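You operate a simulated robot arm through the tools that you are given. There is no shell and no other tool. Be economical: measure what you need, move in short steps, check, and stop when the job is done.

The job below is to be done with a simulated robot arm. You get a single attempt, and the scene is never put back.

Task
Take the red valve cap on the top of the small lacing bench and put it away on the top of the filler bench. Put the brown patch on the top of the small lacing bench away on the table before the console. Turn the charger dial to 1. Open the upper lace drawer, take the tin that says "cream" from the top of the filler bench and leave it in the inside of the upper lace drawer and shut the drawer again. Take the sink plug on the top of the filler bench and put it away on the ledge of the steel sink. Open the green store drawer. The order is free. Set down upright: red valve cap, sink plug.

Only the result counts: the job must be done as asked and must still hold three seconds after the hand-in. Knocking over, shifting, dropping, spilling or breaking anything else fails it. Lids that push on must go on centred and level and be pressed home; caps that screw on are set level and turned clockwise until they are tight.

Robot
A 7-joint arm with a two-finger parallel gripper on a trunk, on a base that drives. Base frame: it is fixed to the floor where the robot stands at the start and does not move with it; the origin is under the middle of the robot, x ahead of it, y to its left, z up. Units: mm, degrees, N and s.
With the tool pointing down near the work surface it reaches from about 300 to 720 mm from the robot's upright axis, wherever it stands. Its first joint turns from -166.0 to 166.0 degrees. Places, roughly: brown patch [500, 250, 750]; charger dial [4100, -5600, 900]; green store drawer [-1100, -4100, 700]; inside of the upper lace drawer [800, -1500, 700]; ledge of the steel sink (15x20 cm) [1180, 1740, 860]; red tin, yellow tin [2500, -3500, 1000]; red valve cap (4x4x6 cm) [500, 100, 900]; sink plug (4x4x6 cm) [2400, -3600, 900]; table before the console (22x15 cm) [620, -5140, 860]; top of the filler bench [2600, -3200, 900]; upper lace drawer [800, -1500, 700]. Payload 3.43 kg.
Tool frame: the origin (TCP) lies between the finger pads and is the grasp point; the fingertips stand 34 mm ahead of it; z points along the fingers, y is the line along which they close. Largest opening 128 mm; finger width 24, thickness 12; the body of the gripper, 48 by 130 mm, starts 96 mm behind the TCP.
Orientation is that of the tool frame in the base frame, as a unit quaternion [w, x, y, z]. With the fingers straight down and closing along the base's y, the tool's x points along the base's -x, its y along +y and its z along -z.

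Tools
- The arm moves only by the tool drive_tool. Its argument "motion" is a list of rows, each an object (a shift or turn left out is 0, a gripper value left out holds the last) with "dp": the shift along the tool's x, y, z in units of 100 mm (1.0 is 100 mm), a list of three; "dr": the turn, a rotation vector about the tool's x, y, z in units of 45 degrees (1.0 is 45 degrees), a list of three; "gripper": the finger opening in mm, from 0 to 128. In form: [{"dp": [dx, dy, dz], "dr": [ax, ay, az], "gripper": gripper}, ...]. A call has 1 to 12 rows; each row is the pose to reach, as a shift and turn from the pose commanded when the call began, along the tool's axes at that moment. A call with a number of a shift or a turn outside -1 to 1 is refused whole. Rows are played at 5 a second. More than 50 mm and 8.6 degrees between two rows, or a gripper value outside its range, and nothing of the call is played. A pose out of reach is approached as far as the arm can. The call stops where the force on the tool passes 40 N (or 10 N more than at its start, if that is more) or the arm is blocked; 0.2 s more then pass. The fingers move at their own pace (about 108 mm/s each) and stop on an object; they squeeze with about 33 N. The grip force told is the motor's: it shows also when the fingers shut on nothing. Time passes only in rows, and 0.2 s behind the last, so rows that repeat a pose let the fingers close. The reply holds the time, the measured pose of the TCP, the force on the tool along the base axes, the opening and the grip force, in the units named above and with some noise, with the torque about the TCP (base axes, N m) and any sound that the robot's microphone picked up, and new pictures: "views" is both (left out), scene, wrist or none.
- Cameras (640 x 400 px; columns grow to the right, rows downward): "scene" is now at [-4.4, 158.6, 1466.3]; the picture's right is [0.21, -0.98, 0.00], its down [-0.58, -0.13, -0.81] and it looks along [0.79, 0.17, -0.59] (base axes); focal length 250 px, centre (320, 200). "wrist" rides on the gripper at [76, -11, -160] in the tool frame; the picture's right is [0.15, 0.99, 0.00], its down [-0.88, 0.13, -0.46] and it looks along [-0.45, 0.07, 0.89] (tool axes); focal length 234 px, centre (320, 200). There is no depth. A picture from a camera that has moved, and an enlarged one, comes with that camera's place and axes in the base frame and with its lens.
- lift_body(by): slides the trunk up (or, below 0, down) by that many mm; the arm and the scene camera ride with it, the base frame stays. It gives what a move gives, with no picture.
- base_move(legs): drives the robot by 1 to 6 legs, each [ahead, left, turn to the left] in mm, mm and degrees, along the robot's own axes; the way and the turn of a leg run together, so that a leg with both is an arc; at most 1500 mm and 180 degrees a leg. The arm and the cameras ride along, it lands a little off, and it stops where it bumps. It gives what a move gives, and a new picture of the scene camera.
- pan_tilt(pan, tilt): turns the head with the scene camera to pan (to the left, within 86 degrees either way) and tilt (down, from -29 to 69), counted from straight ahead of the robot. It gives what a move gives, and a new picture of the scene camera.
- inspect(camera, box): a new picture of the part [left, top, right, bottom] of that camera's present view, enlarged. It takes no simulated time.
- job_done(): hands the job in; it is judged then, once.

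Go step by step. Nothing tells you exact positions but the pictures and the camera data: compare them with the known pose of the tool, close in by small moves and look again before you grip or let go. The budget is 186 turns and 260 pictures, counting those below and the enlarged ones. Unless the task says otherwise, let go and move clear before handing in.

The tools are called after "Call:" as name(argument=value, ...) on one line, values as JSON. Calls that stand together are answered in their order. drive_tool: Moves the arm, as the interface text tells. Its arguments: {"type":"object","properties":{"motion":{"type":"array","items":{"type":"object","properties":{"dp":{"type":"array","items":{"type":"number"}},"dr":{"type":"array","items":{"type":"number"}},"gripper":{"type":"number"}}}},"views":{"type":"string","enum":["both","scene","wrist","none"]}},"required":["motion"]} The other tools are called the same way: lift_body (by) slides the trunk up or down; base_move (legs) drives the base; pan_tilt (pan, tilt) turns the head that bears the scene camera; inspect (camera, box) takes an enlarged picture of a part of a camera's view; job_done () hands the job in.

At the start:

```text
time: 0.0
ee_pos: [318.8, 278.6, 1131.0]
tool_rot: [0.0, -0.001, 1.0, 0.0]
force: [-0.2, -0.8, 0.0]
moment: [0.02, 0.02, 0.0]
gripper_width: 128.1
grip_force: 0.0
trunk travel left (down, up): [-175.0, 149.0]
robot x, y, heading: [2.6, 1.6, -0.3]
head pan, tilt: [12.4, 36.2]
```

scene: 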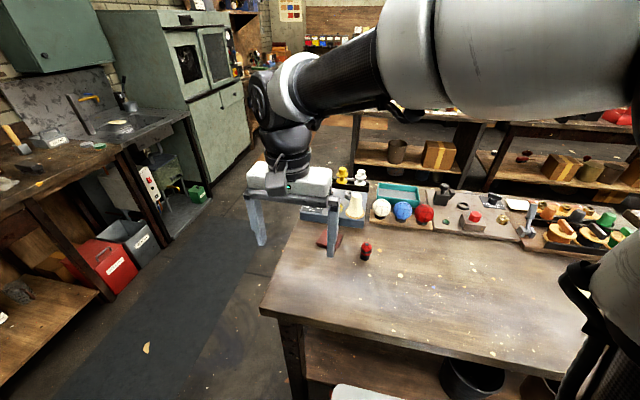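
wrist: 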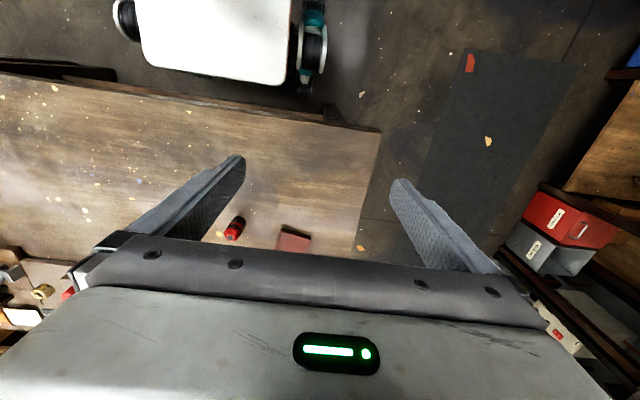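

I see the red cap near [548,130,880] and the brown patch near [578,256,850] on the lacing bench. I look closer first.

Call:
inspect(camera="wrist", box=[180, 180, 340, 280])

Call:
inspect(camera="scene", box=[300, 170, 460, 270])

```text
4.00 times, centred on (260, 230) of wrist
camera zoom: at [243.3, 267.6, 1290.8], right [-0.15, 0.99, 0.0], down [0.88, 0.13, 0.46], along [0.45, 0.07, -0.89], focal length 937 px, centre (560, 80)
```

zoom: 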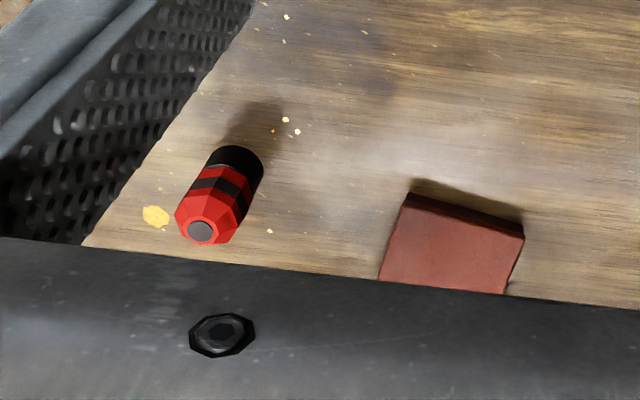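

```text
4.00 times, centred on (380, 220) of scene
camera zoom: at [-4.4, 158.6, 1466.3], right [0.21, -0.98, 0.0], down [-0.58, -0.13, -0.81], along [0.79, 0.17, -0.59], focal length 999 px, centre (80, 120)
```

zoom: 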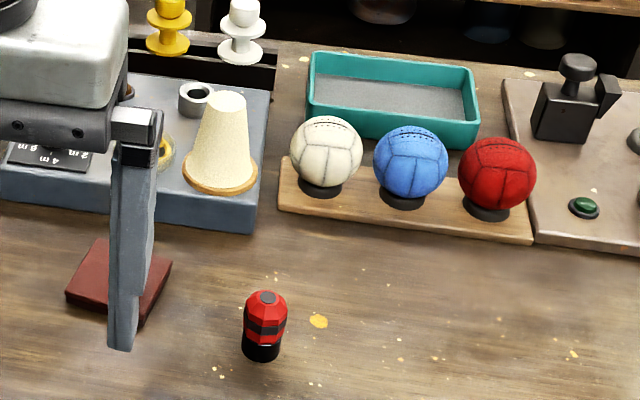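

The cap stands upright at about [548,130]. I move above it in safe steps at height and narrow the fingers a bit.

Call:
drive_tool(motion=[{"dp": [-0.4, -0.25, 0]}, {"dp": [-0.8, -0.5, 0]}, {"dp": [-1, -0.74, 0], "gripper": 95}], views="none")

Call:
drive_tool(motion=[{"dp": [-0.4, -0.25, 0.3]}, {"dp": [-0.8, -0.5, 0.6]}, {"dp": [-1, -0.74, 0.9]}], views="both")

```text
time: 0.8
ee_pos: [418.2, 204.9, 1130.3]
tool_rot: [0.0, 0.0, 1.0, 0.001]
force: [-0.9, 0.2, 0.4]
moment: [-0.02, 0.03, 0.02]
gripper_width: 94.9
grip_force: 0.1
trunk travel left (down, up): [-175.0, 149.0]
robot x, y, heading: [-0.3, -0.4, 0.1]
head pan, tilt: [12.4, 36.2]
```

```text
refused: row 1 steps farther than a row can; nothing moved
```

The first leg worked; the second had too long a step. I redo it in shorter rows.

Call:
drive_tool(motion=[{"dp": [-0.33, -0.25, 0.2]}, {"dp": [-0.66, -0.5, 0.4]}, {"dp": [-1, -0.74, 0.6]}], views="none")

Call:
drive_tool(motion=[{"dp": [-0.2, 0, 0.3]}, {"dp": [-0.29, 0, 0.6]}], views="both")

```text
time: 1.6
ee_pos: [520.4, 129.7, 1072.1]
tool_rot: [0.0, 0.0, 1.0, 0.0]
force: [0.7, -0.9, 0.5]
moment: [0.0, -0.03, 0.0]
gripper_width: 94.7
grip_force: 0.1
trunk travel left (down, up): [-175.0, 149.0]
robot x, y, heading: [-0.6, 0.3, -0.1]
head pan, tilt: [12.4, 36.2]
```

```text
time: 2.2
ee_pos: [549.6, 129.5, 1010.5]
tool_rot: [0.0, 0.0, 1.0, 0.0]
force: [0.9, 0.6, -0.5]
moment: [0.0, -0.01, 0.01]
gripper_width: 94.8
grip_force: 0.2
trunk travel left (down, up): [-175.0, 149.0]
robot x, y, heading: [2.0, -0.9, -0.1]
head pan, tilt: [12.4, 36.2]
camera scene: at [-4.2, 158.6, 1466.3], right [0.21, -0.98, 0.0], down [-0.58, -0.13, -0.81], along [0.79, 0.17, -0.59], focal length 250 px, centre (320, 200)
camera wrist: at [474.7, 118.7, 1170.1], right [-0.15, 0.99, 0.0], down [0.88, 0.13, 0.46], along [0.45, 0.07, -0.89], focal length 234 px, centre (320, 200)
```

scene: 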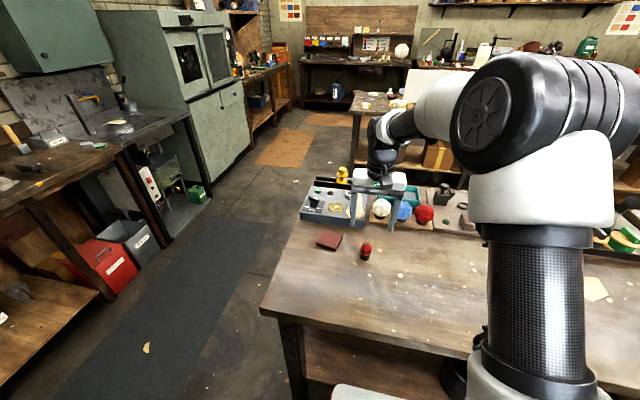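
wrist: 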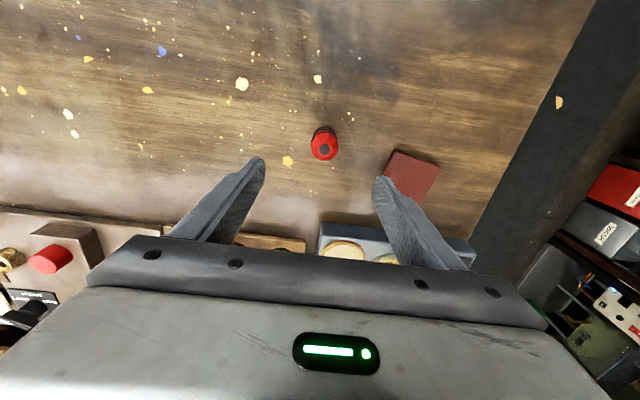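

The cap measures [541,134] with its top near 910. I line up and come down to TCP z ≈ 915, then check.

Call:
drive_tool(motion=[{"dp": [0.08, 0.05, 0.3]}, {"dp": [0.08, 0.05, 0.65]}, {"dp": [0.08, 0.05, 0.95]}], views="both")

```text
time: 3.0
ee_pos: [540.5, 134.9, 915.7]
tool_rot: [0.0, 0.0, 1.0, 0.0]
force: [-0.4, 0.6, -0.1]
moment: [0.01, -0.03, -0.02]
gripper_width: 95.0
grip_force: 0.0
trunk travel left (down, up): [-175.0, 149.0]
robot x, y, heading: [0.8, 1.0, 0.1]
head pan, tilt: [12.4, 36.2]
camera scene: at [-4.4, 158.6, 1466.3], right [0.21, -0.98, 0.0], down [-0.58, -0.13, -0.81], along [0.79, 0.17, -0.59], focal length 250 px, centre (320, 200)
camera wrist: at [464.5, 124.9, 1076.1], right [-0.15, 0.99, 0.0], down [0.88, 0.13, 0.46], along [0.45, 0.07, -0.89], focal length 234 px, centre (320, 200)
```

scene: 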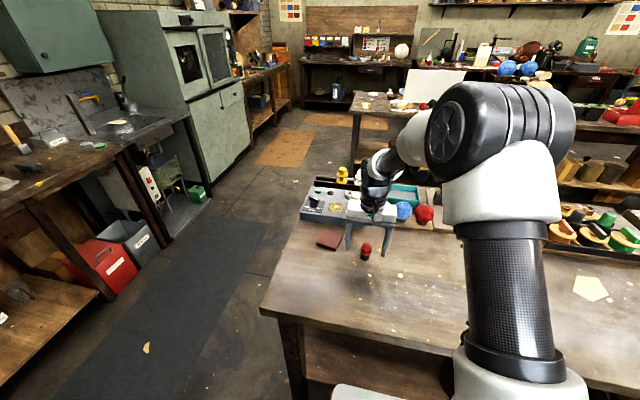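
wrist: 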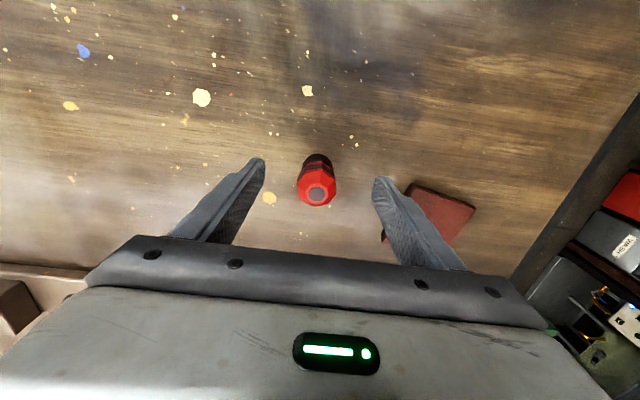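

Cap centred between the fingers. I lower 14 mm and close.

Call:
drive_tool(motion=[{"dp": [0, 0, 0.07]}, {"dp": [0, 0, 0.14]}, {"dp": [0, 0, 0.14], "gripper": 10}, {"dp": [0, 0, 0.14]}, {"dp": [0, 0, 0.14]}, {"dp": [0, 0, 0.14]}], views="wrist")

```text
time: 4.4
ee_pos: [539.6, 136.0, 902.2]
tool_rot: [0.001, 0.0, 1.0, 0.001]
force: [-0.6, 0.9, -0.2]
moment: [0.04, 0.01, 0.0]
gripper_width: 30.4
grip_force: 33.1
trunk travel left (down, up): [-175.0, 149.0]
robot x, y, heading: [-1.0, 2.2, -0.1]
head pan, tilt: [12.4, 36.2]
camera wrist: at [464.5, 124.5, 1062.2], right [-0.15, 0.99, 0.0], down [0.88, 0.13, 0.46], along [0.45, 0.07, -0.89], focal length 234 px, centre (320, 200)
```

wrist: 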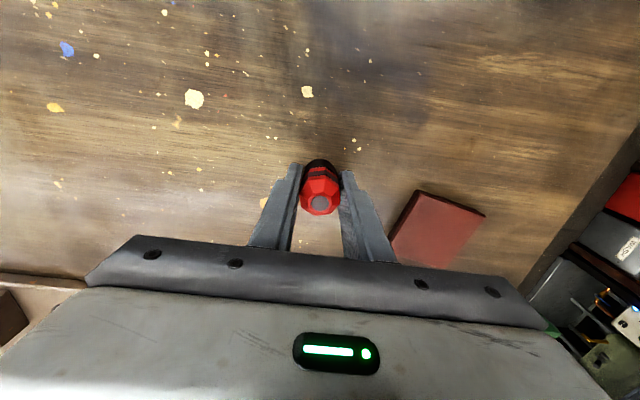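

Gripped at 30 mm. I lift it and draw the arm in for driving.

Call:
drive_tool(motion=[{"dp": [0, 0, -0.3]}, {"dp": [0, 0, -0.65]}, {"dp": [0, 0, -1]}], views="none")

Call:
drive_tool(motion=[{"dp": [0.2, 0, -0.3]}, {"dp": [0.45, 0, -0.65]}, {"dp": [0.8, 0, -0.95]}], views="none")

Call:
drive_tool(motion=[{"dp": [0.45, 0, 0]}, {"dp": [0.9, 0, 0]}], views="none")

Call:
pan_tilt(pan=-60, tilt=25)

```text
time: 5.2
ee_pos: [538.6, 137.5, 1002.1]
tool_rot: [0.0, 0.001, 1.0, -0.001]
force: [0.6, -0.1, 0.0]
moment: [-0.02, -0.03, 0.04]
gripper_width: 30.3
grip_force: 33.2
trunk travel left (down, up): [-175.0, 149.0]
robot x, y, heading: [-2.3, 1.2, -0.1]
head pan, tilt: [12.4, 36.2]
```

```text
time: 6.0
ee_pos: [459.5, 134.4, 1097.5]
tool_rot: [0.0, 0.0, 1.0, 0.0]
force: [-0.3, 0.5, -0.9]
moment: [0.01, 0.02, 0.01]
gripper_width: 30.2
grip_force: 33.2
trunk travel left (down, up): [-175.0, 149.0]
robot x, y, heading: [-2.5, 0.2, -0.1]
head pan, tilt: [12.4, 36.2]
```

```text
time: 6.6
ee_pos: [368.3, 136.4, 1093.7]
tool_rot: [0.0, 0.0, 1.0, 0.0]
force: [0.4, 0.6, 0.1]
moment: [0.0, 0.04, 0.0]
gripper_width: 30.5
grip_force: 33.3
trunk travel left (down, up): [-175.0, 149.0]
robot x, y, heading: [-2.4, 0.0, 0.1]
head pan, tilt: [12.4, 36.2]
```

```text
time: 8.0
ee_pos: [369.5, 136.5, 1095.0]
tool_rot: [-0.001, 0.0, 1.0, -0.001]
force: [0.8, 0.1, -0.2]
moment: [-0.03, 0.0, -0.01]
gripper_width: 30.4
grip_force: 33.1
trunk travel left (down, up): [-175.0, 149.0]
robot x, y, heading: [0.4, -2.1, 0.2]
head pan, tilt: [-60.0, 25.0]
camera scene: at [-43.5, 60.2, 1483.9], right [-0.87, -0.5, 0.0], down [-0.21, 0.37, -0.91], along [0.45, -0.78, -0.42], focal length 250 px, centre (320, 200)
```

scene: 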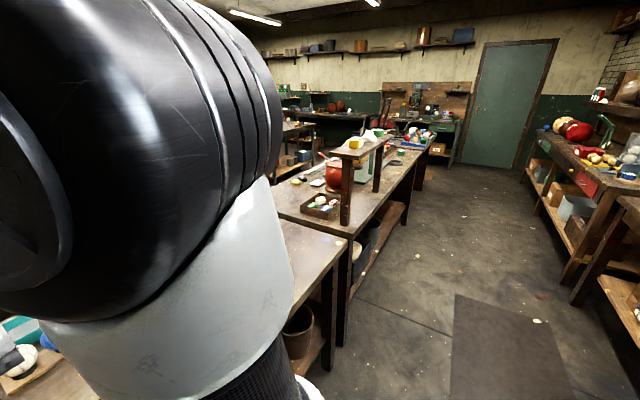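

The aisle runs along −y at x ≈ −300. I back off, turn right and drive along it towards the filler bench.

Call:
base_move(legs=[[-250, 0, 0], [0, 0, -90], [1500, 0, 0], [1300, 0, 0]])

Call:
pan_tilt(pan=40, tilt=20)

Call:
pan_tilt(pan=0, tilt=20)

Call:
pan_tilt(pan=-50, tilt=20)

```text
time: 27.1
ee_pos: [-184.3, -3187.3, 1095.4]
tool_rot: [0.0, 0.715, 0.699, 0.0]
force: [0.1, 0.7, -0.7]
moment: [-0.01, 0.02, 0.0]
gripper_width: 30.3
grip_force: 32.8
trunk travel left (down, up): [-175.0, 149.0]
robot x, y, heading: [-313.4, -2815.2, -91.5]
head pan, tilt: [-60.0, 25.0]
camera scene: at [-250.0, -2771.7, 1483.9], right [-0.48, 0.88, 0.0], down [0.37, 0.2, -0.91], along [-0.79, -0.44, -0.42], focal length 250 px, centre (320, 200)
```

scene: 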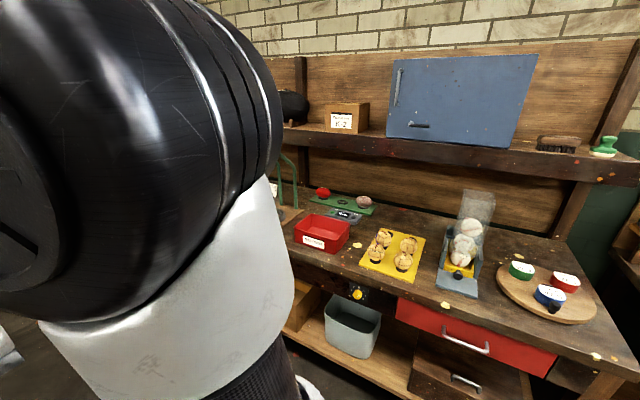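

```text
time: 28.8
ee_pos: [-183.5, -3186.3, 1096.0]
tool_rot: [0.0, 0.714, 0.7, 0.0]
force: [0.8, 0.9, -1.1]
moment: [0.01, -0.01, -0.01]
gripper_width: 30.4
grip_force: 32.8
trunk travel left (down, up): [-175.0, 149.0]
robot x, y, heading: [-311.7, -2818.7, -91.3]
head pan, tilt: [40.0, 20.0]
camera scene: at [-111.0, -2800.2, 1492.0], right [-0.78, -0.62, 0.0], down [-0.21, 0.27, -0.94], along [0.59, -0.73, -0.34], focal length 250 px, centre (320, 200)
```

scene: 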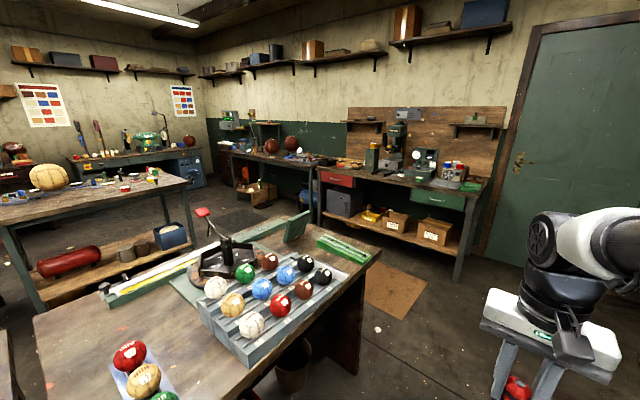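

```text
time: 29.9
ee_pos: [-182.9, -3186.7, 1094.8]
tool_rot: [0.0, 0.715, 0.699, 0.0]
force: [0.5, -0.3, -0.5]
moment: [-0.01, 0.0, 0.01]
gripper_width: 30.1
grip_force: 33.1
trunk travel left (down, up): [-175.0, 149.0]
robot x, y, heading: [-307.7, -2815.5, -91.1]
head pan, tilt: [0.0, 20.0]
camera scene: at [-171.2, -2820.6, 1492.0], right [-1.0, 0.02, 0.0], down [0.01, 0.34, -0.94], along [-0.02, -0.94, -0.34], focal length 250 px, centre (320, 200)
```

scene: 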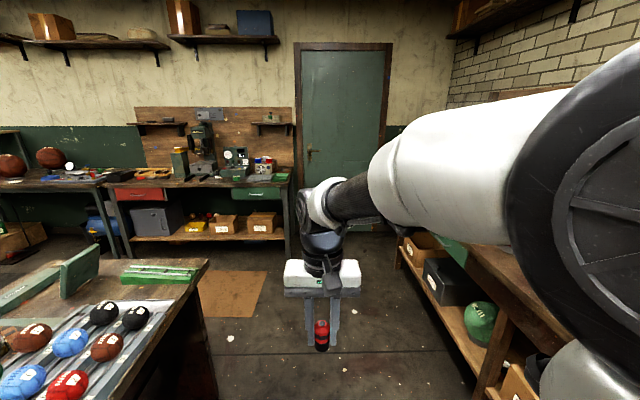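

```text
time: 31.1
ee_pos: [-184.2, -3186.8, 1095.6]
tool_rot: [0.0, 0.715, 0.699, 0.001]
force: [-0.6, 1.3, -0.3]
moment: [0.02, 0.02, 0.01]
gripper_width: 30.1
grip_force: 33.7
trunk travel left (down, up): [-175.0, 149.0]
robot x, y, heading: [-311.9, -2816.2, -91.4]
head pan, tilt: [-50.0, 20.0]
camera scene: at [-241.8, -2785.7, 1492.0], right [-0.63, 0.78, 0.0], down [0.27, 0.21, -0.94], along [-0.73, -0.59, -0.34], focal length 250 px, centre (320, 200)
```

scene: 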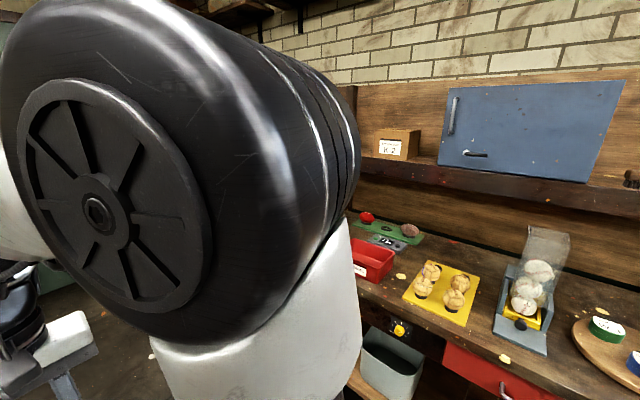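

The filler bench seems to sit around x 2200–2800, y −2700…−3730, beyond the end of this row. I drive round the row's end and look again.

Call:
base_move(legs=[[1480, 0, 0], [0, 0, 91.4], [1300, 0, 0]])

Call:
pan_tilt(pan=30, tilt=15)

Call:
pan_tilt(pan=-30, tilt=15)

```text
time: 48.4
ee_pos: [1310.2, -4088.3, 1095.6]
tool_rot: [0.001, -0.02, 1.0, 0.0]
force: [-0.2, 0.3, 0.3]
moment: [0.01, 0.02, 0.0]
gripper_width: 28.6
grip_force: 32.9
trunk travel left (down, up): [-175.0, 149.0]
robot x, y, heading: [944.8, -4240.4, 2.4]
head pan, tilt: [-50.0, 20.0]
camera scene: at [913.8, -4172.3, 1492.0], right [-0.74, -0.67, 0.0], down [-0.23, 0.25, -0.94], along [0.63, -0.7, -0.34], focal length 250 px, centre (320, 200)
```

scene: 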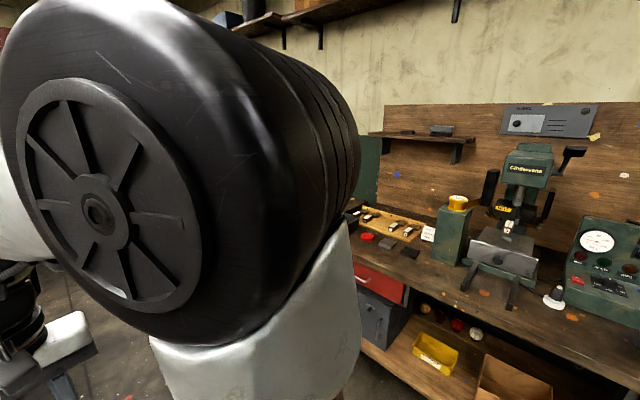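

```text
time: 50.0
ee_pos: [1311.1, -4088.2, 1095.7]
tool_rot: [0.0, -0.019, 1.0, 0.0]
force: [-0.3, 0.0, -0.9]
moment: [0.01, -0.03, 0.04]
gripper_width: 28.4
grip_force: 32.9
trunk travel left (down, up): [-175.0, 149.0]
robot x, y, heading: [945.8, -4241.9, 2.2]
head pan, tilt: [30.0, 15.0]
camera scene: at [930.2, -4053.6, 1500.1], right [0.53, -0.85, 0.0], down [-0.22, -0.14, -0.97], along [0.82, 0.52, -0.26], focal length 250 px, centre (320, 200)
```

scene: 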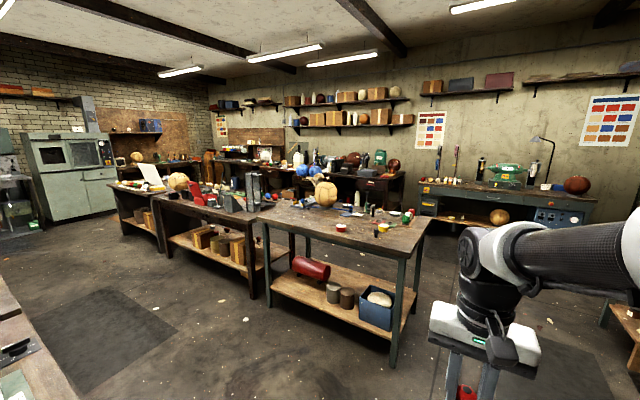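

```text
time: 51.3
ee_pos: [1309.4, -4088.6, 1095.0]
tool_rot: [0.0, -0.021, 1.0, 0.0]
force: [-0.2, -0.3, -1.5]
moment: [0.05, 0.0, 0.01]
gripper_width: 28.5
grip_force: 33.1
trunk travel left (down, up): [-175.0, 149.0]
robot x, y, heading: [945.8, -4241.0, 2.4]
head pan, tilt: [-30.0, 15.0]
camera scene: at [933.9, -4146.8, 1500.2], right [-0.46, -0.89, 0.0], down [-0.23, 0.12, -0.97], along [0.86, -0.45, -0.26], focal length 250 px, centre (320, 200)
```

scene: 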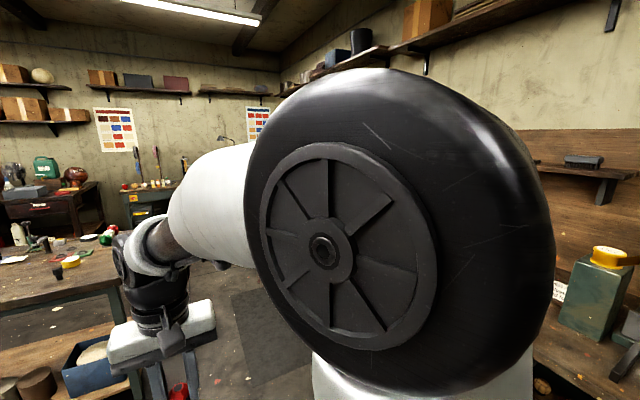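

The filler bench top spans about x 2190–3050, y −3740…−2650. I drive up to its front side and look at the top and the cap in the gripper.

Call:
base_move(legs=[[0, 0, -2.4], [750, 900, 0]])

Call:
pan_tilt(pan=10, tilt=30)

Call:
inspect(camera="wrist", box=[0, 0, 640, 400])

```text
time: 54.8
ee_pos: [1461.9, -3923.3, 1095.0]
tool_rot: [0.0, -0.008, 1.0, 0.001]
force: [-0.1, 0.8, -1.1]
moment: [-0.04, 0.0, -0.03]
gripper_width: 28.7
grip_force: 32.9
trunk travel left (down, up): [-175.0, 149.0]
robot x, y, heading: [1095.3, -4066.5, 0.9]
head pan, tilt: [-30.0, 15.0]
stopped in leg 2: the robot was blocked; the commanded pose is now the measured one
camera scene: at [1085.4, -3972.8, 1500.1], right [-0.49, -0.87, 0.0], down [-0.23, 0.13, -0.97], along [0.84, -0.47, -0.26], focal length 250 px, centre (320, 200)
```

scene: 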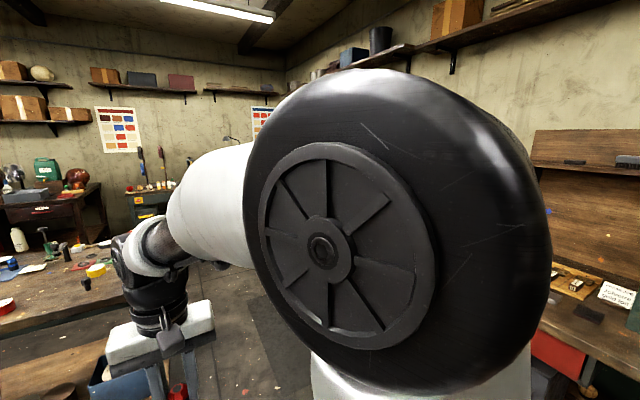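

```text
time: 55.9
ee_pos: [1463.5, -3923.4, 1095.4]
tool_rot: [-0.001, -0.008, 1.0, -0.001]
force: [0.1, 0.1, -0.7]
moment: [-0.01, -0.03, 0.0]
gripper_width: 28.4
grip_force: 33.0
trunk travel left (down, up): [-175.0, 149.0]
robot x, y, heading: [1096.2, -4063.6, 1.0]
head pan, tilt: [10.0, 30.0]
camera scene: at [1092.7, -3910.5, 1476.0], right [0.19, -0.98, 0.0], down [-0.49, -0.09, -0.87], along [0.85, 0.16, -0.5], focal length 250 px, centre (320, 200)
```

scene: 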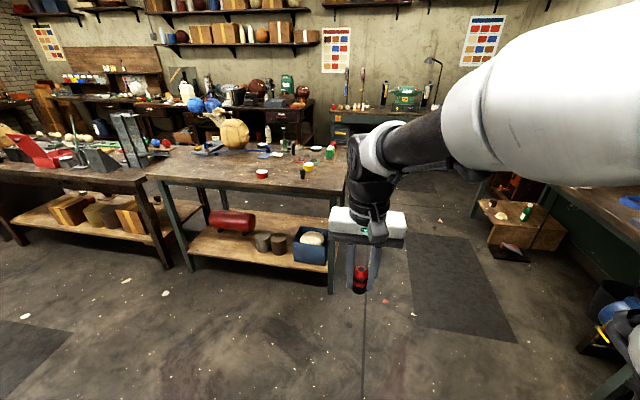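

```text
1.00 times, centred on (320, 200) of wrist (not enlarged: the box is as wide or as high as the picture)
camera zoom: at [1387.9, -3935.8, 1254.8], right [-0.16, 0.99, 0.0], down [0.88, 0.14, 0.45], along [0.45, 0.07, -0.89], focal length 234 px, centre (320, 200)
```

zoom: 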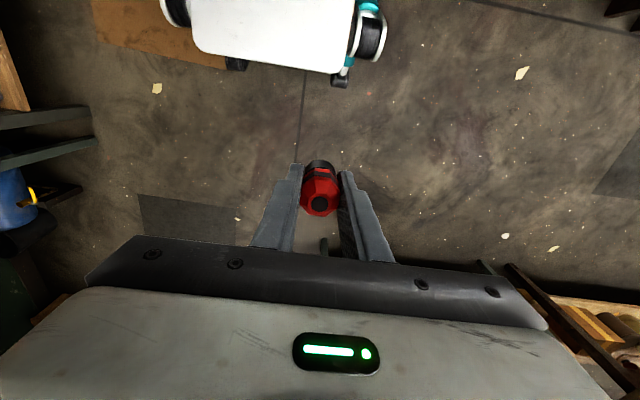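

The base touched the row's end; I back away, go ahead first, then left to the filler bench.

Call:
base_move(legs=[[0, -120, -1], [660, 0, 0], [0, 900, 0]])

Call:
pan_tilt(pan=20, tilt=35)

```text
time: 69.5
ee_pos: [2134.1, -3166.7, 1095.6]
tool_rot: [-0.001, 0.0, 1.0, 0.001]
force: [0.2, 0.6, -1.6]
moment: [0.04, -0.01, 0.01]
gripper_width: 28.7
grip_force: 33.1
trunk travel left (down, up): [-175.0, 149.0]
robot x, y, heading: [1763.4, -3301.1, -0.2]
head pan, tilt: [10.0, 30.0]
camera scene: at [1764.1, -3146.6, 1475.9], right [0.17, -0.99, 0.0], down [-0.49, -0.08, -0.87], along [0.85, 0.15, -0.5], focal length 250 px, centre (320, 200)
```

scene: 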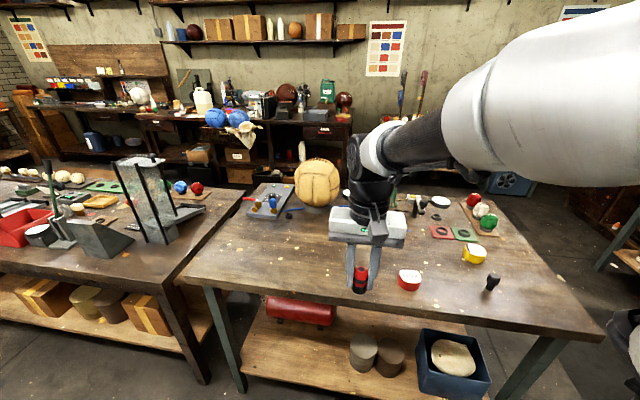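

```text
time: 70.2
ee_pos: [2134.1, -3166.6, 1094.0]
tool_rot: [-0.001, 0.001, 1.0, 0.0]
force: [-0.5, 0.8, -0.9]
moment: [0.01, 0.02, -0.02]
gripper_width: 28.7
grip_force: 32.9
trunk travel left (down, up): [-175.0, 149.0]
robot x, y, heading: [1762.4, -3301.7, -0.3]
head pan, tilt: [20.0, 35.0]
camera scene: at [1757.8, -3132.2, 1468.2], right [0.34, -0.94, 0.0], down [-0.54, -0.19, -0.82], along [0.77, 0.28, -0.57], focal length 250 px, centre (320, 200)
```

scene: 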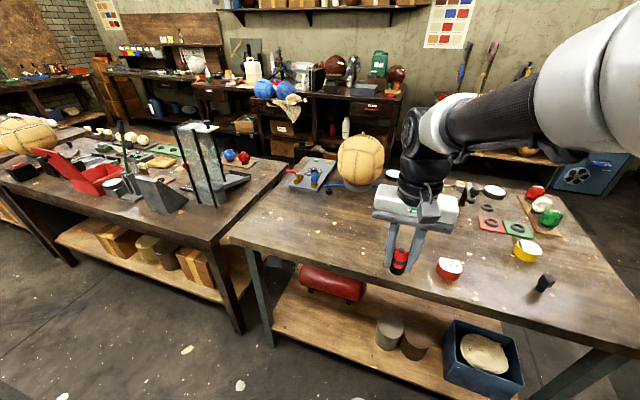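

The filler bench holds a red tin, a yellow tin and the black plug; the area around [2340,−3120] is free for the cap. I zoom on the labels and move the cap over the free spot.

Call:
inspect(camera="scene", box=[430, 170, 570, 300])

Call:
drive_tool(motion=[{"dp": [-0.45, 0.1, 0]}, {"dp": [-0.9, 0.2, 0]}, {"dp": [-1, 0.4, 0.3]}, {"dp": [-1, 0.4, 0.7]}], views="none")

Call:
drive_tool(motion=[{"dp": [-0.45, 0, 0]}, {"dp": [-0.9, 0, 0]}, {"dp": [-1, 0, 0.4]}, {"dp": [-1, 0, 0.8]}], views="both")

```text
3.08 times, centred on (500, 235) of scene
camera zoom: at [1757.8, -3132.2, 1468.2], right [0.34, -0.94, 0.0], down [-0.54, -0.19, -0.82], along [0.77, 0.28, -0.57], focal length 768 px, centre (-234, 92)
```

zoom: 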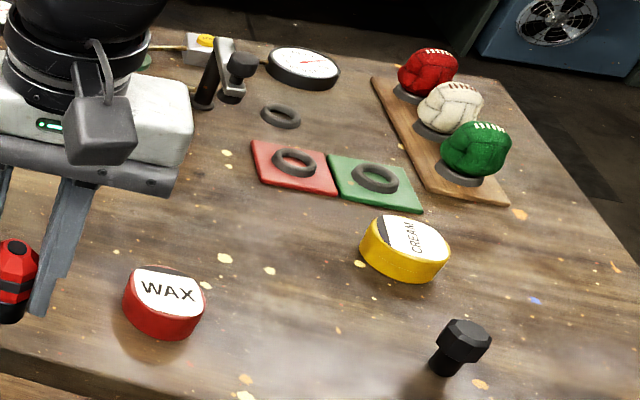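

```text
time: 71.2
ee_pos: [2235.5, -3126.9, 1024.7]
tool_rot: [0.001, 0.001, 1.0, 0.0]
force: [-0.3, 0.7, -0.2]
moment: [0.0, -0.02, 0.01]
gripper_width: 28.5
grip_force: 33.0
trunk travel left (down, up): [-175.0, 149.0]
robot x, y, heading: [1761.5, -3297.6, -0.3]
head pan, tilt: [20.0, 35.0]
```

```text
time: 72.2
ee_pos: [2334.2, -3126.3, 946.0]
tool_rot: [-0.001, 0.0, 1.0, 0.0]
force: [0.0, 1.1, -0.3]
moment: [0.02, 0.01, 0.01]
gripper_width: 28.5
grip_force: 32.7
trunk travel left (down, up): [-175.0, 149.0]
robot x, y, heading: [1762.9, -3303.1, -0.5]
head pan, tilt: [20.0, 35.0]
camera scene: at [1757.8, -3132.1, 1468.2], right [0.34, -0.94, 0.0], down [-0.54, -0.19, -0.82], along [0.77, 0.28, -0.57], focal length 250 px, centre (320, 200)
camera wrist: at [2259.2, -3137.9, 1104.9], right [-0.14, 0.99, 0.0], down [0.88, 0.13, 0.45], along [0.45, 0.07, -0.89], focal length 234 px, centre (320, 200)
```

scene: 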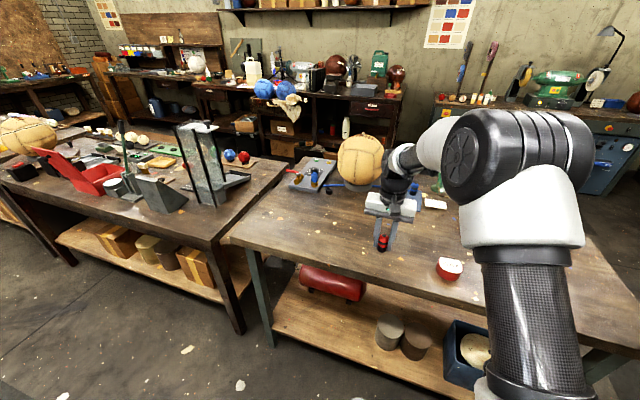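
wrist: 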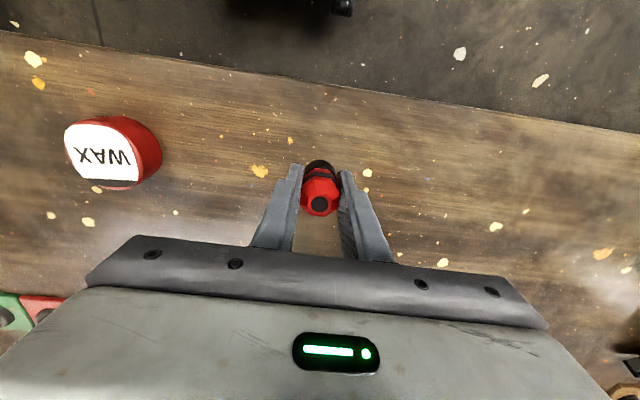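

"Cream" is the yellow tin. I lower the cap toward the top in small steps watching force.

Call:
drive_tool(motion=[{"dp": [0, 0, 0.2]}, {"dp": [0, 0, 0.34]}], views="none")

Call:
drive_tool(motion=[{"dp": [0, 0, 0.03]}, {"dp": [0, 0, 0.06]}, {"dp": [0, 0, 0.08]}], views="wrist")

```text
time: 72.8
ee_pos: [2336.4, -3127.0, 910.7]
tool_rot: [-0.001, 0.001, 1.0, 0.0]
force: [1.1, -0.4, -0.1]
moment: [0.01, 0.03, -0.01]
gripper_width: 28.8
grip_force: 32.8
trunk travel left (down, up): [-175.0, 149.0]
robot x, y, heading: [1764.8, -3300.3, -0.4]
head pan, tilt: [20.0, 35.0]
```

```text
time: 73.6
ee_pos: [2334.2, -3128.3, 903.1]
tool_rot: [0.0, 0.001, 1.0, 0.0]
force: [0.2, 0.0, -0.9]
moment: [0.0, 0.01, 0.03]
gripper_width: 28.5
grip_force: 32.9
trunk travel left (down, up): [-175.0, 149.0]
robot x, y, heading: [1764.4, -3301.8, -0.0]
head pan, tilt: [20.0, 35.0]
camera wrist: at [2258.9, -3137.8, 1062.8], right [-0.14, 0.99, 0.0], down [0.88, 0.13, 0.45], along [0.45, 0.07, -0.89], focal length 234 px, centre (320, 200)
```

wrist: 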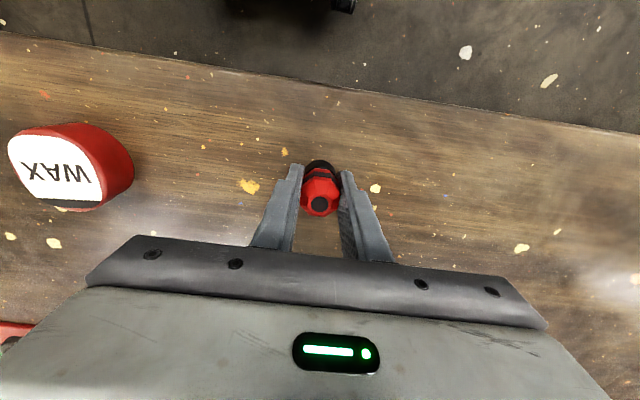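

No contact yet; continue down gently.

Call:
drive_tool(motion=[{"dp": [0, 0, 0.015]}, {"dp": [0, 0, 0.03]}, {"dp": [0, 0, 0.045]}], views="none")

```text
time: 74.4
ee_pos: [2333.9, -3127.6, 902.3]
tool_rot: [0.002, 0.0, 1.0, 0.001]
force: [-2.7, -2.5, 30.5]
moment: [-0.08, 0.24, 0.02]
gripper_width: 28.8
grip_force: 33.0
trunk travel left (down, up): [-175.0, 149.0]
robot x, y, heading: [1760.9, -3303.7, -0.1]
head pan, tilt: [20.0, 35.0]
```

Contact. I relax the press, open the fingers and rise.

Call:
drive_tool(motion=[{"dp": [0, 0, -0.03]}, {"dp": [0, 0, -0.03], "gripper": 60}, {"dp": [0, 0, -0.03]}, {"dp": [0, 0, -0.03]}, {"dp": [0, 0, -0.4]}, {"dp": [0, 0, -0.8]}], views="wrist")

```text
time: 75.8
ee_pos: [2331.7, -3128.9, 975.6]
tool_rot: [-0.001, 0.0, 1.0, 0.0]
force: [0.0, 0.5, 0.0]
moment: [-0.01, 0.03, 0.05]
gripper_width: 60.0
grip_force: 0.0
trunk travel left (down, up): [-175.0, 149.0]
robot x, y, heading: [1763.9, -3303.8, -0.4]
head pan, tilt: [20.0, 35.0]
camera wrist: at [2256.7, -3138.8, 1136.5], right [-0.14, 0.99, 0.0], down [0.88, 0.13, 0.45], along [0.45, 0.07, -0.89], focal length 234 px, centre (320, 200)
```

wrist: 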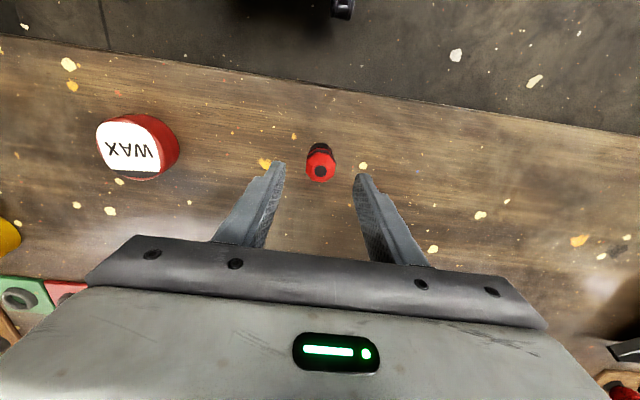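

The cap stands well. Next the sink plug near [2379,−3565]; I raise a bit and slide the base right.

Call:
drive_tool(motion=[{"dp": [0, 0, -0.4], "gripper": 90}, {"dp": [0, 0, -0.75]}], views="none")

Call:
base_move(legs=[[0, -435, 0]])

Call:
inspect(camera="wrist", box=[0, 0, 640, 400])

```text
time: 76.4
ee_pos: [2332.9, -3126.4, 1053.6]
tool_rot: [0.0, 0.0, 1.0, -0.001]
force: [0.2, -0.1, 0.2]
moment: [0.01, -0.01, -0.02]
gripper_width: 90.0
grip_force: 0.0
trunk travel left (down, up): [-175.0, 149.0]
robot x, y, heading: [1766.5, -3299.6, -0.3]
head pan, tilt: [20.0, 35.0]
```

```text
time: 81.2
ee_pos: [2331.5, -3571.7, 1052.6]
tool_rot: [-0.001, 0.003, 1.0, 0.0]
force: [0.1, 0.1, 0.5]
moment: [-0.03, 0.0, -0.03]
gripper_width: 90.0
grip_force: 0.0
trunk travel left (down, up): [-175.0, 149.0]
robot x, y, heading: [1762.5, -3744.6, -0.7]
head pan, tilt: [20.0, 35.0]
camera scene: at [1755.8, -3574.4, 1468.2], right [0.33, -0.94, 0.0], down [-0.54, -0.19, -0.82], along [0.77, 0.27, -0.57], focal length 250 px, centre (320, 200)
```

scene: 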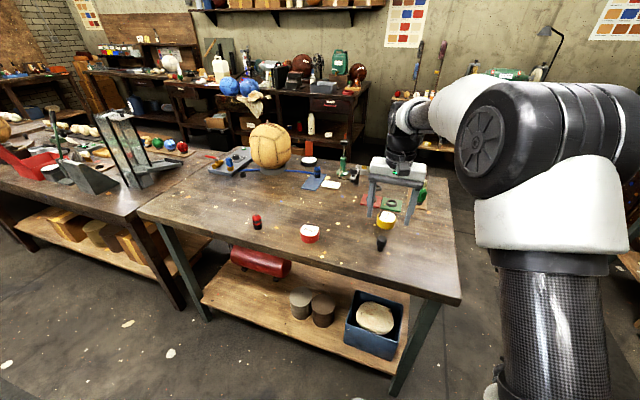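

```text
1.00 times, centred on (320, 200) of wrist (not enlarged: the box is as wide or as high as the picture)
camera zoom: at [2256.1, -3582.0, 1213.3], right [-0.14, 0.99, 0.0], down [0.88, 0.12, 0.45], along [0.45, 0.06, -0.89], focal length 234 px, centre (320, 200)
```

zoom: 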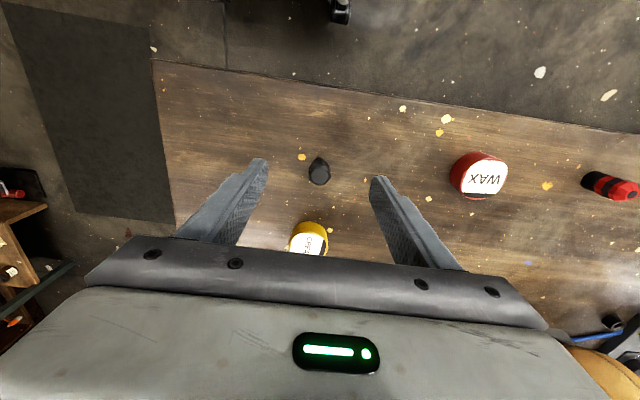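

Plug at about [2370,−3567]. I move over it and descend.

Call:
drive_tool(motion=[{"dp": [-0.38, 0.05, 0.2]}, {"dp": [-0.38, 0.05, 0.6]}, {"dp": [-0.38, 0.05, 1.0]}], views="both")

```text
time: 82.0
ee_pos: [2367.0, -3566.6, 954.5]
tool_rot: [0.0, 0.003, 1.0, 0.001]
force: [-0.7, -0.1, 0.6]
moment: [0.01, -0.02, 0.0]
gripper_width: 89.9
grip_force: 0.1
trunk travel left (down, up): [-175.0, 149.0]
robot x, y, heading: [1763.2, -3742.5, -0.2]
head pan, tilt: [20.0, 35.0]
camera scene: at [1755.7, -3574.4, 1468.2], right [0.33, -0.94, 0.0], down [-0.54, -0.19, -0.82], along [0.77, 0.27, -0.57], focal length 250 px, centre (320, 200)
camera wrist: at [2293.0, -3577.3, 1114.6], right [-0.14, 0.99, 0.0], down [0.88, 0.12, 0.46], along [0.45, 0.06, -0.89], focal length 234 px, centre (320, 200)
```

scene: 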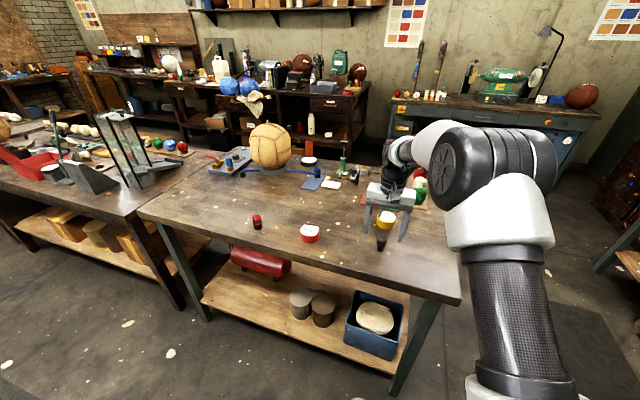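
wrist: 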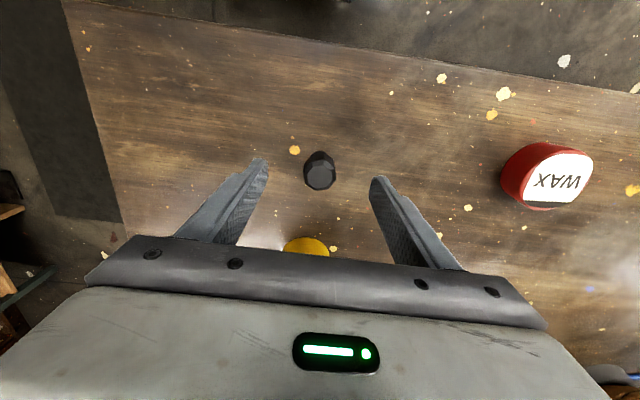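

Centred. Lower to z ≈ 898 and grip.

Call:
drive_tool(motion=[{"dp": [-0.03, 0, 0.28]}, {"dp": [-0.03, 0, 0.56]}, {"dp": [-0.03, 0, 0.56], "gripper": 5}, {"dp": [-0.03, 0, 0.56]}, {"dp": [-0.03, 0, 0.56]}, {"dp": [-0.03, 0, 0.56]}, {"dp": [-0.03, 0, 0.56]}], views="wrist")

```text
time: 83.6
ee_pos: [2371.9, -3566.4, 898.4]
tool_rot: [-0.001, 0.003, 1.0, 0.0]
force: [0.1, -1.0, 1.4]
moment: [-0.03, 0.0, 0.0]
gripper_width: 30.7
grip_force: 33.1
trunk travel left (down, up): [-175.0, 149.0]
robot x, y, heading: [1764.5, -3743.9, -0.6]
head pan, tilt: [20.0, 35.0]
camera wrist: at [2296.5, -3577.0, 1057.5], right [-0.14, 0.99, 0.0], down [0.88, 0.12, 0.45], along [0.45, 0.06, -0.89], focal length 234 px, centre (320, 200)
```

wrist: 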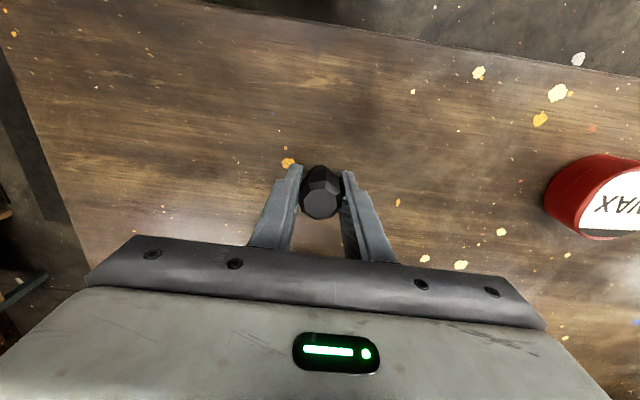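

Plug gripped. I lift, draw in, and turn the robot to face +y in the aisle for the trip to the sink.

Call:
drive_tool(motion=[{"dp": [0, 0, -0.33]}, {"dp": [0, 0, -0.66]}, {"dp": [0, 0, -1]}], views="none")

Call:
drive_tool(motion=[{"dp": [0.3, 0, -0.3]}, {"dp": [0.6, 0, -0.6]}, {"dp": [1, 0, -0.8]}], views="none")

Call:
drive_tool(motion=[{"dp": [0.45, -0.1, 0]}, {"dp": [0.9, -0.3, 0]}, {"dp": [1, -0.6, 0]}], views="none")

Call:
base_move(legs=[[-220, 0, 0], [0, 0, 90]])

Call:
pan_tilt(pan=15, tilt=15)

```text
time: 84.4
ee_pos: [2370.5, -3566.8, 997.6]
tool_rot: [-0.001, 0.003, 1.0, 0.001]
force: [-0.4, 0.1, -0.2]
moment: [-0.06, 0.0, 0.0]
gripper_width: 30.5
grip_force: 33.2
trunk travel left (down, up): [-175.0, 149.0]
robot x, y, heading: [1760.0, -3743.7, -0.5]
head pan, tilt: [20.0, 35.0]
```

```text
time: 85.2
ee_pos: [2272.2, -3569.3, 1077.2]
tool_rot: [-0.001, 0.003, 1.0, 0.0]
force: [0.9, -0.1, 0.2]
moment: [-0.02, 0.02, 0.0]
gripper_width: 30.8
grip_force: 32.7
trunk travel left (down, up): [-175.0, 149.0]
robot x, y, heading: [1758.5, -3743.2, -0.4]
head pan, tilt: [20.0, 35.0]
```

```text
time: 86.0
ee_pos: [2172.0, -3626.8, 1077.0]
tool_rot: [-0.001, 0.002, 1.0, 0.0]
force: [-1.0, -0.5, -0.3]
moment: [-0.03, -0.04, -0.02]
gripper_width: 30.4
grip_force: 33.4
trunk travel left (down, up): [-175.0, 149.0]
robot x, y, heading: [1761.6, -3746.1, -0.4]
head pan, tilt: [20.0, 35.0]
```

```text
time: 91.6
ee_pos: [1424.0, -3332.3, 1077.1]
tool_rot: [-0.001, -0.707, 0.707, -0.001]
force: [-0.2, -1.5, -0.6]
moment: [-0.02, 0.0, 0.03]
gripper_width: 30.4
grip_force: 32.7
trunk travel left (down, up): [-175.0, 149.0]
robot x, y, heading: [1540.2, -3743.3, 90.0]
head pan, tilt: [20.0, 35.0]
camera scene: at [1373.1, -3749.8, 1468.2], right [0.94, 0.34, 0.0], down [0.19, -0.54, -0.82], along [-0.28, 0.77, -0.57], focal length 250 px, centre (320, 200)
```

scene: 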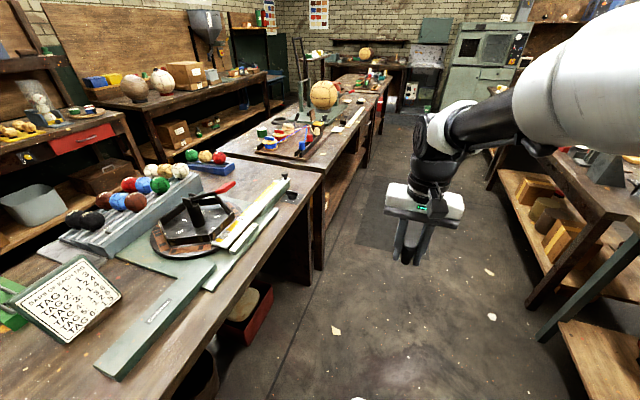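

```text
time: 92.4
ee_pos: [1423.5, -3333.6, 1078.0]
tool_rot: [-0.001, -0.707, 0.707, 0.0]
force: [0.5, -0.3, -0.3]
moment: [0.0, 0.02, -0.01]
gripper_width: 30.4
grip_force: 32.6
trunk travel left (down, up): [-175.0, 149.0]
robot x, y, heading: [1543.8, -3742.9, 90.0]
head pan, tilt: [15.0, 15.0]
camera scene: at [1379.1, -3742.3, 1500.1], right [0.97, 0.26, 0.0], down [0.07, -0.25, -0.97], along [-0.25, 0.93, -0.26], focal length 250 px, centre (320, 200)
```

scene: 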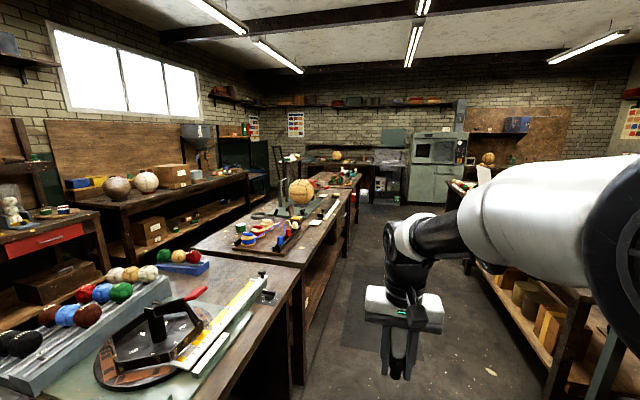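

The aisle is clear. I drive up it toward the sink.

Call:
base_move(legs=[[1500, 0, 0], [1500, 0, 0], [1300, 0, 0]])

Call:
pan_tilt(pan=30, tilt=25)

```text
time: 113.3
ee_pos: [1216.9, 1009.3, 1076.2]
tool_rot: [0.001, 0.723, -0.691, 0.0]
force: [-0.4, 0.4, -0.7]
moment: [0.0, 0.03, 0.0]
gripper_width: 30.0
grip_force: 32.8
trunk travel left (down, up): [-175.0, 149.0]
robot x, y, heading: [1354.4, 606.6, 92.2]
head pan, tilt: [15.0, 15.0]
camera scene: at [1190.2, 598.1, 1500.1], right [0.95, 0.3, 0.0], down [0.08, -0.25, -0.97], along [-0.29, 0.92, -0.26], focal length 250 px, centre (320, 200)
```

scene: 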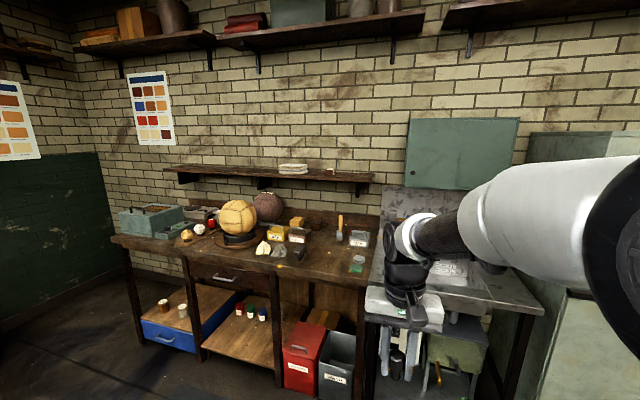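

```text
time: 114.0
ee_pos: [1216.6, 1008.8, 1077.9]
tool_rot: [0.001, 0.723, -0.691, 0.0]
force: [-0.2, 0.7, -0.1]
moment: [0.0, 0.03, 0.02]
gripper_width: 29.5
grip_force: 33.4
trunk travel left (down, up): [-175.0, 149.0]
robot x, y, heading: [1353.2, 605.5, 92.0]
head pan, tilt: [30.0, 25.0]
camera scene: at [1168.8, 586.9, 1484.0], right [0.85, 0.53, 0.0], down [0.23, -0.36, -0.91], along [-0.48, 0.77, -0.42], focal length 250 px, centre (320, 200)
```

scene: 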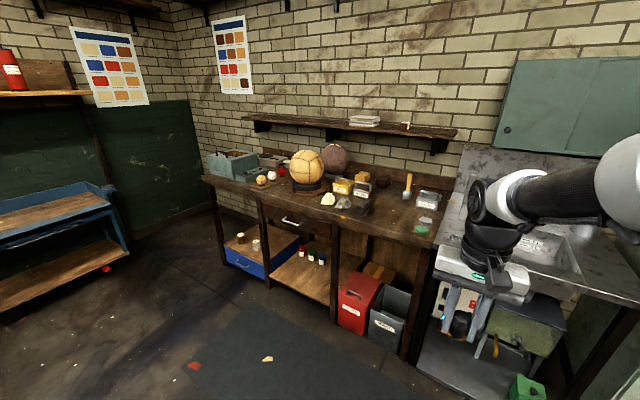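

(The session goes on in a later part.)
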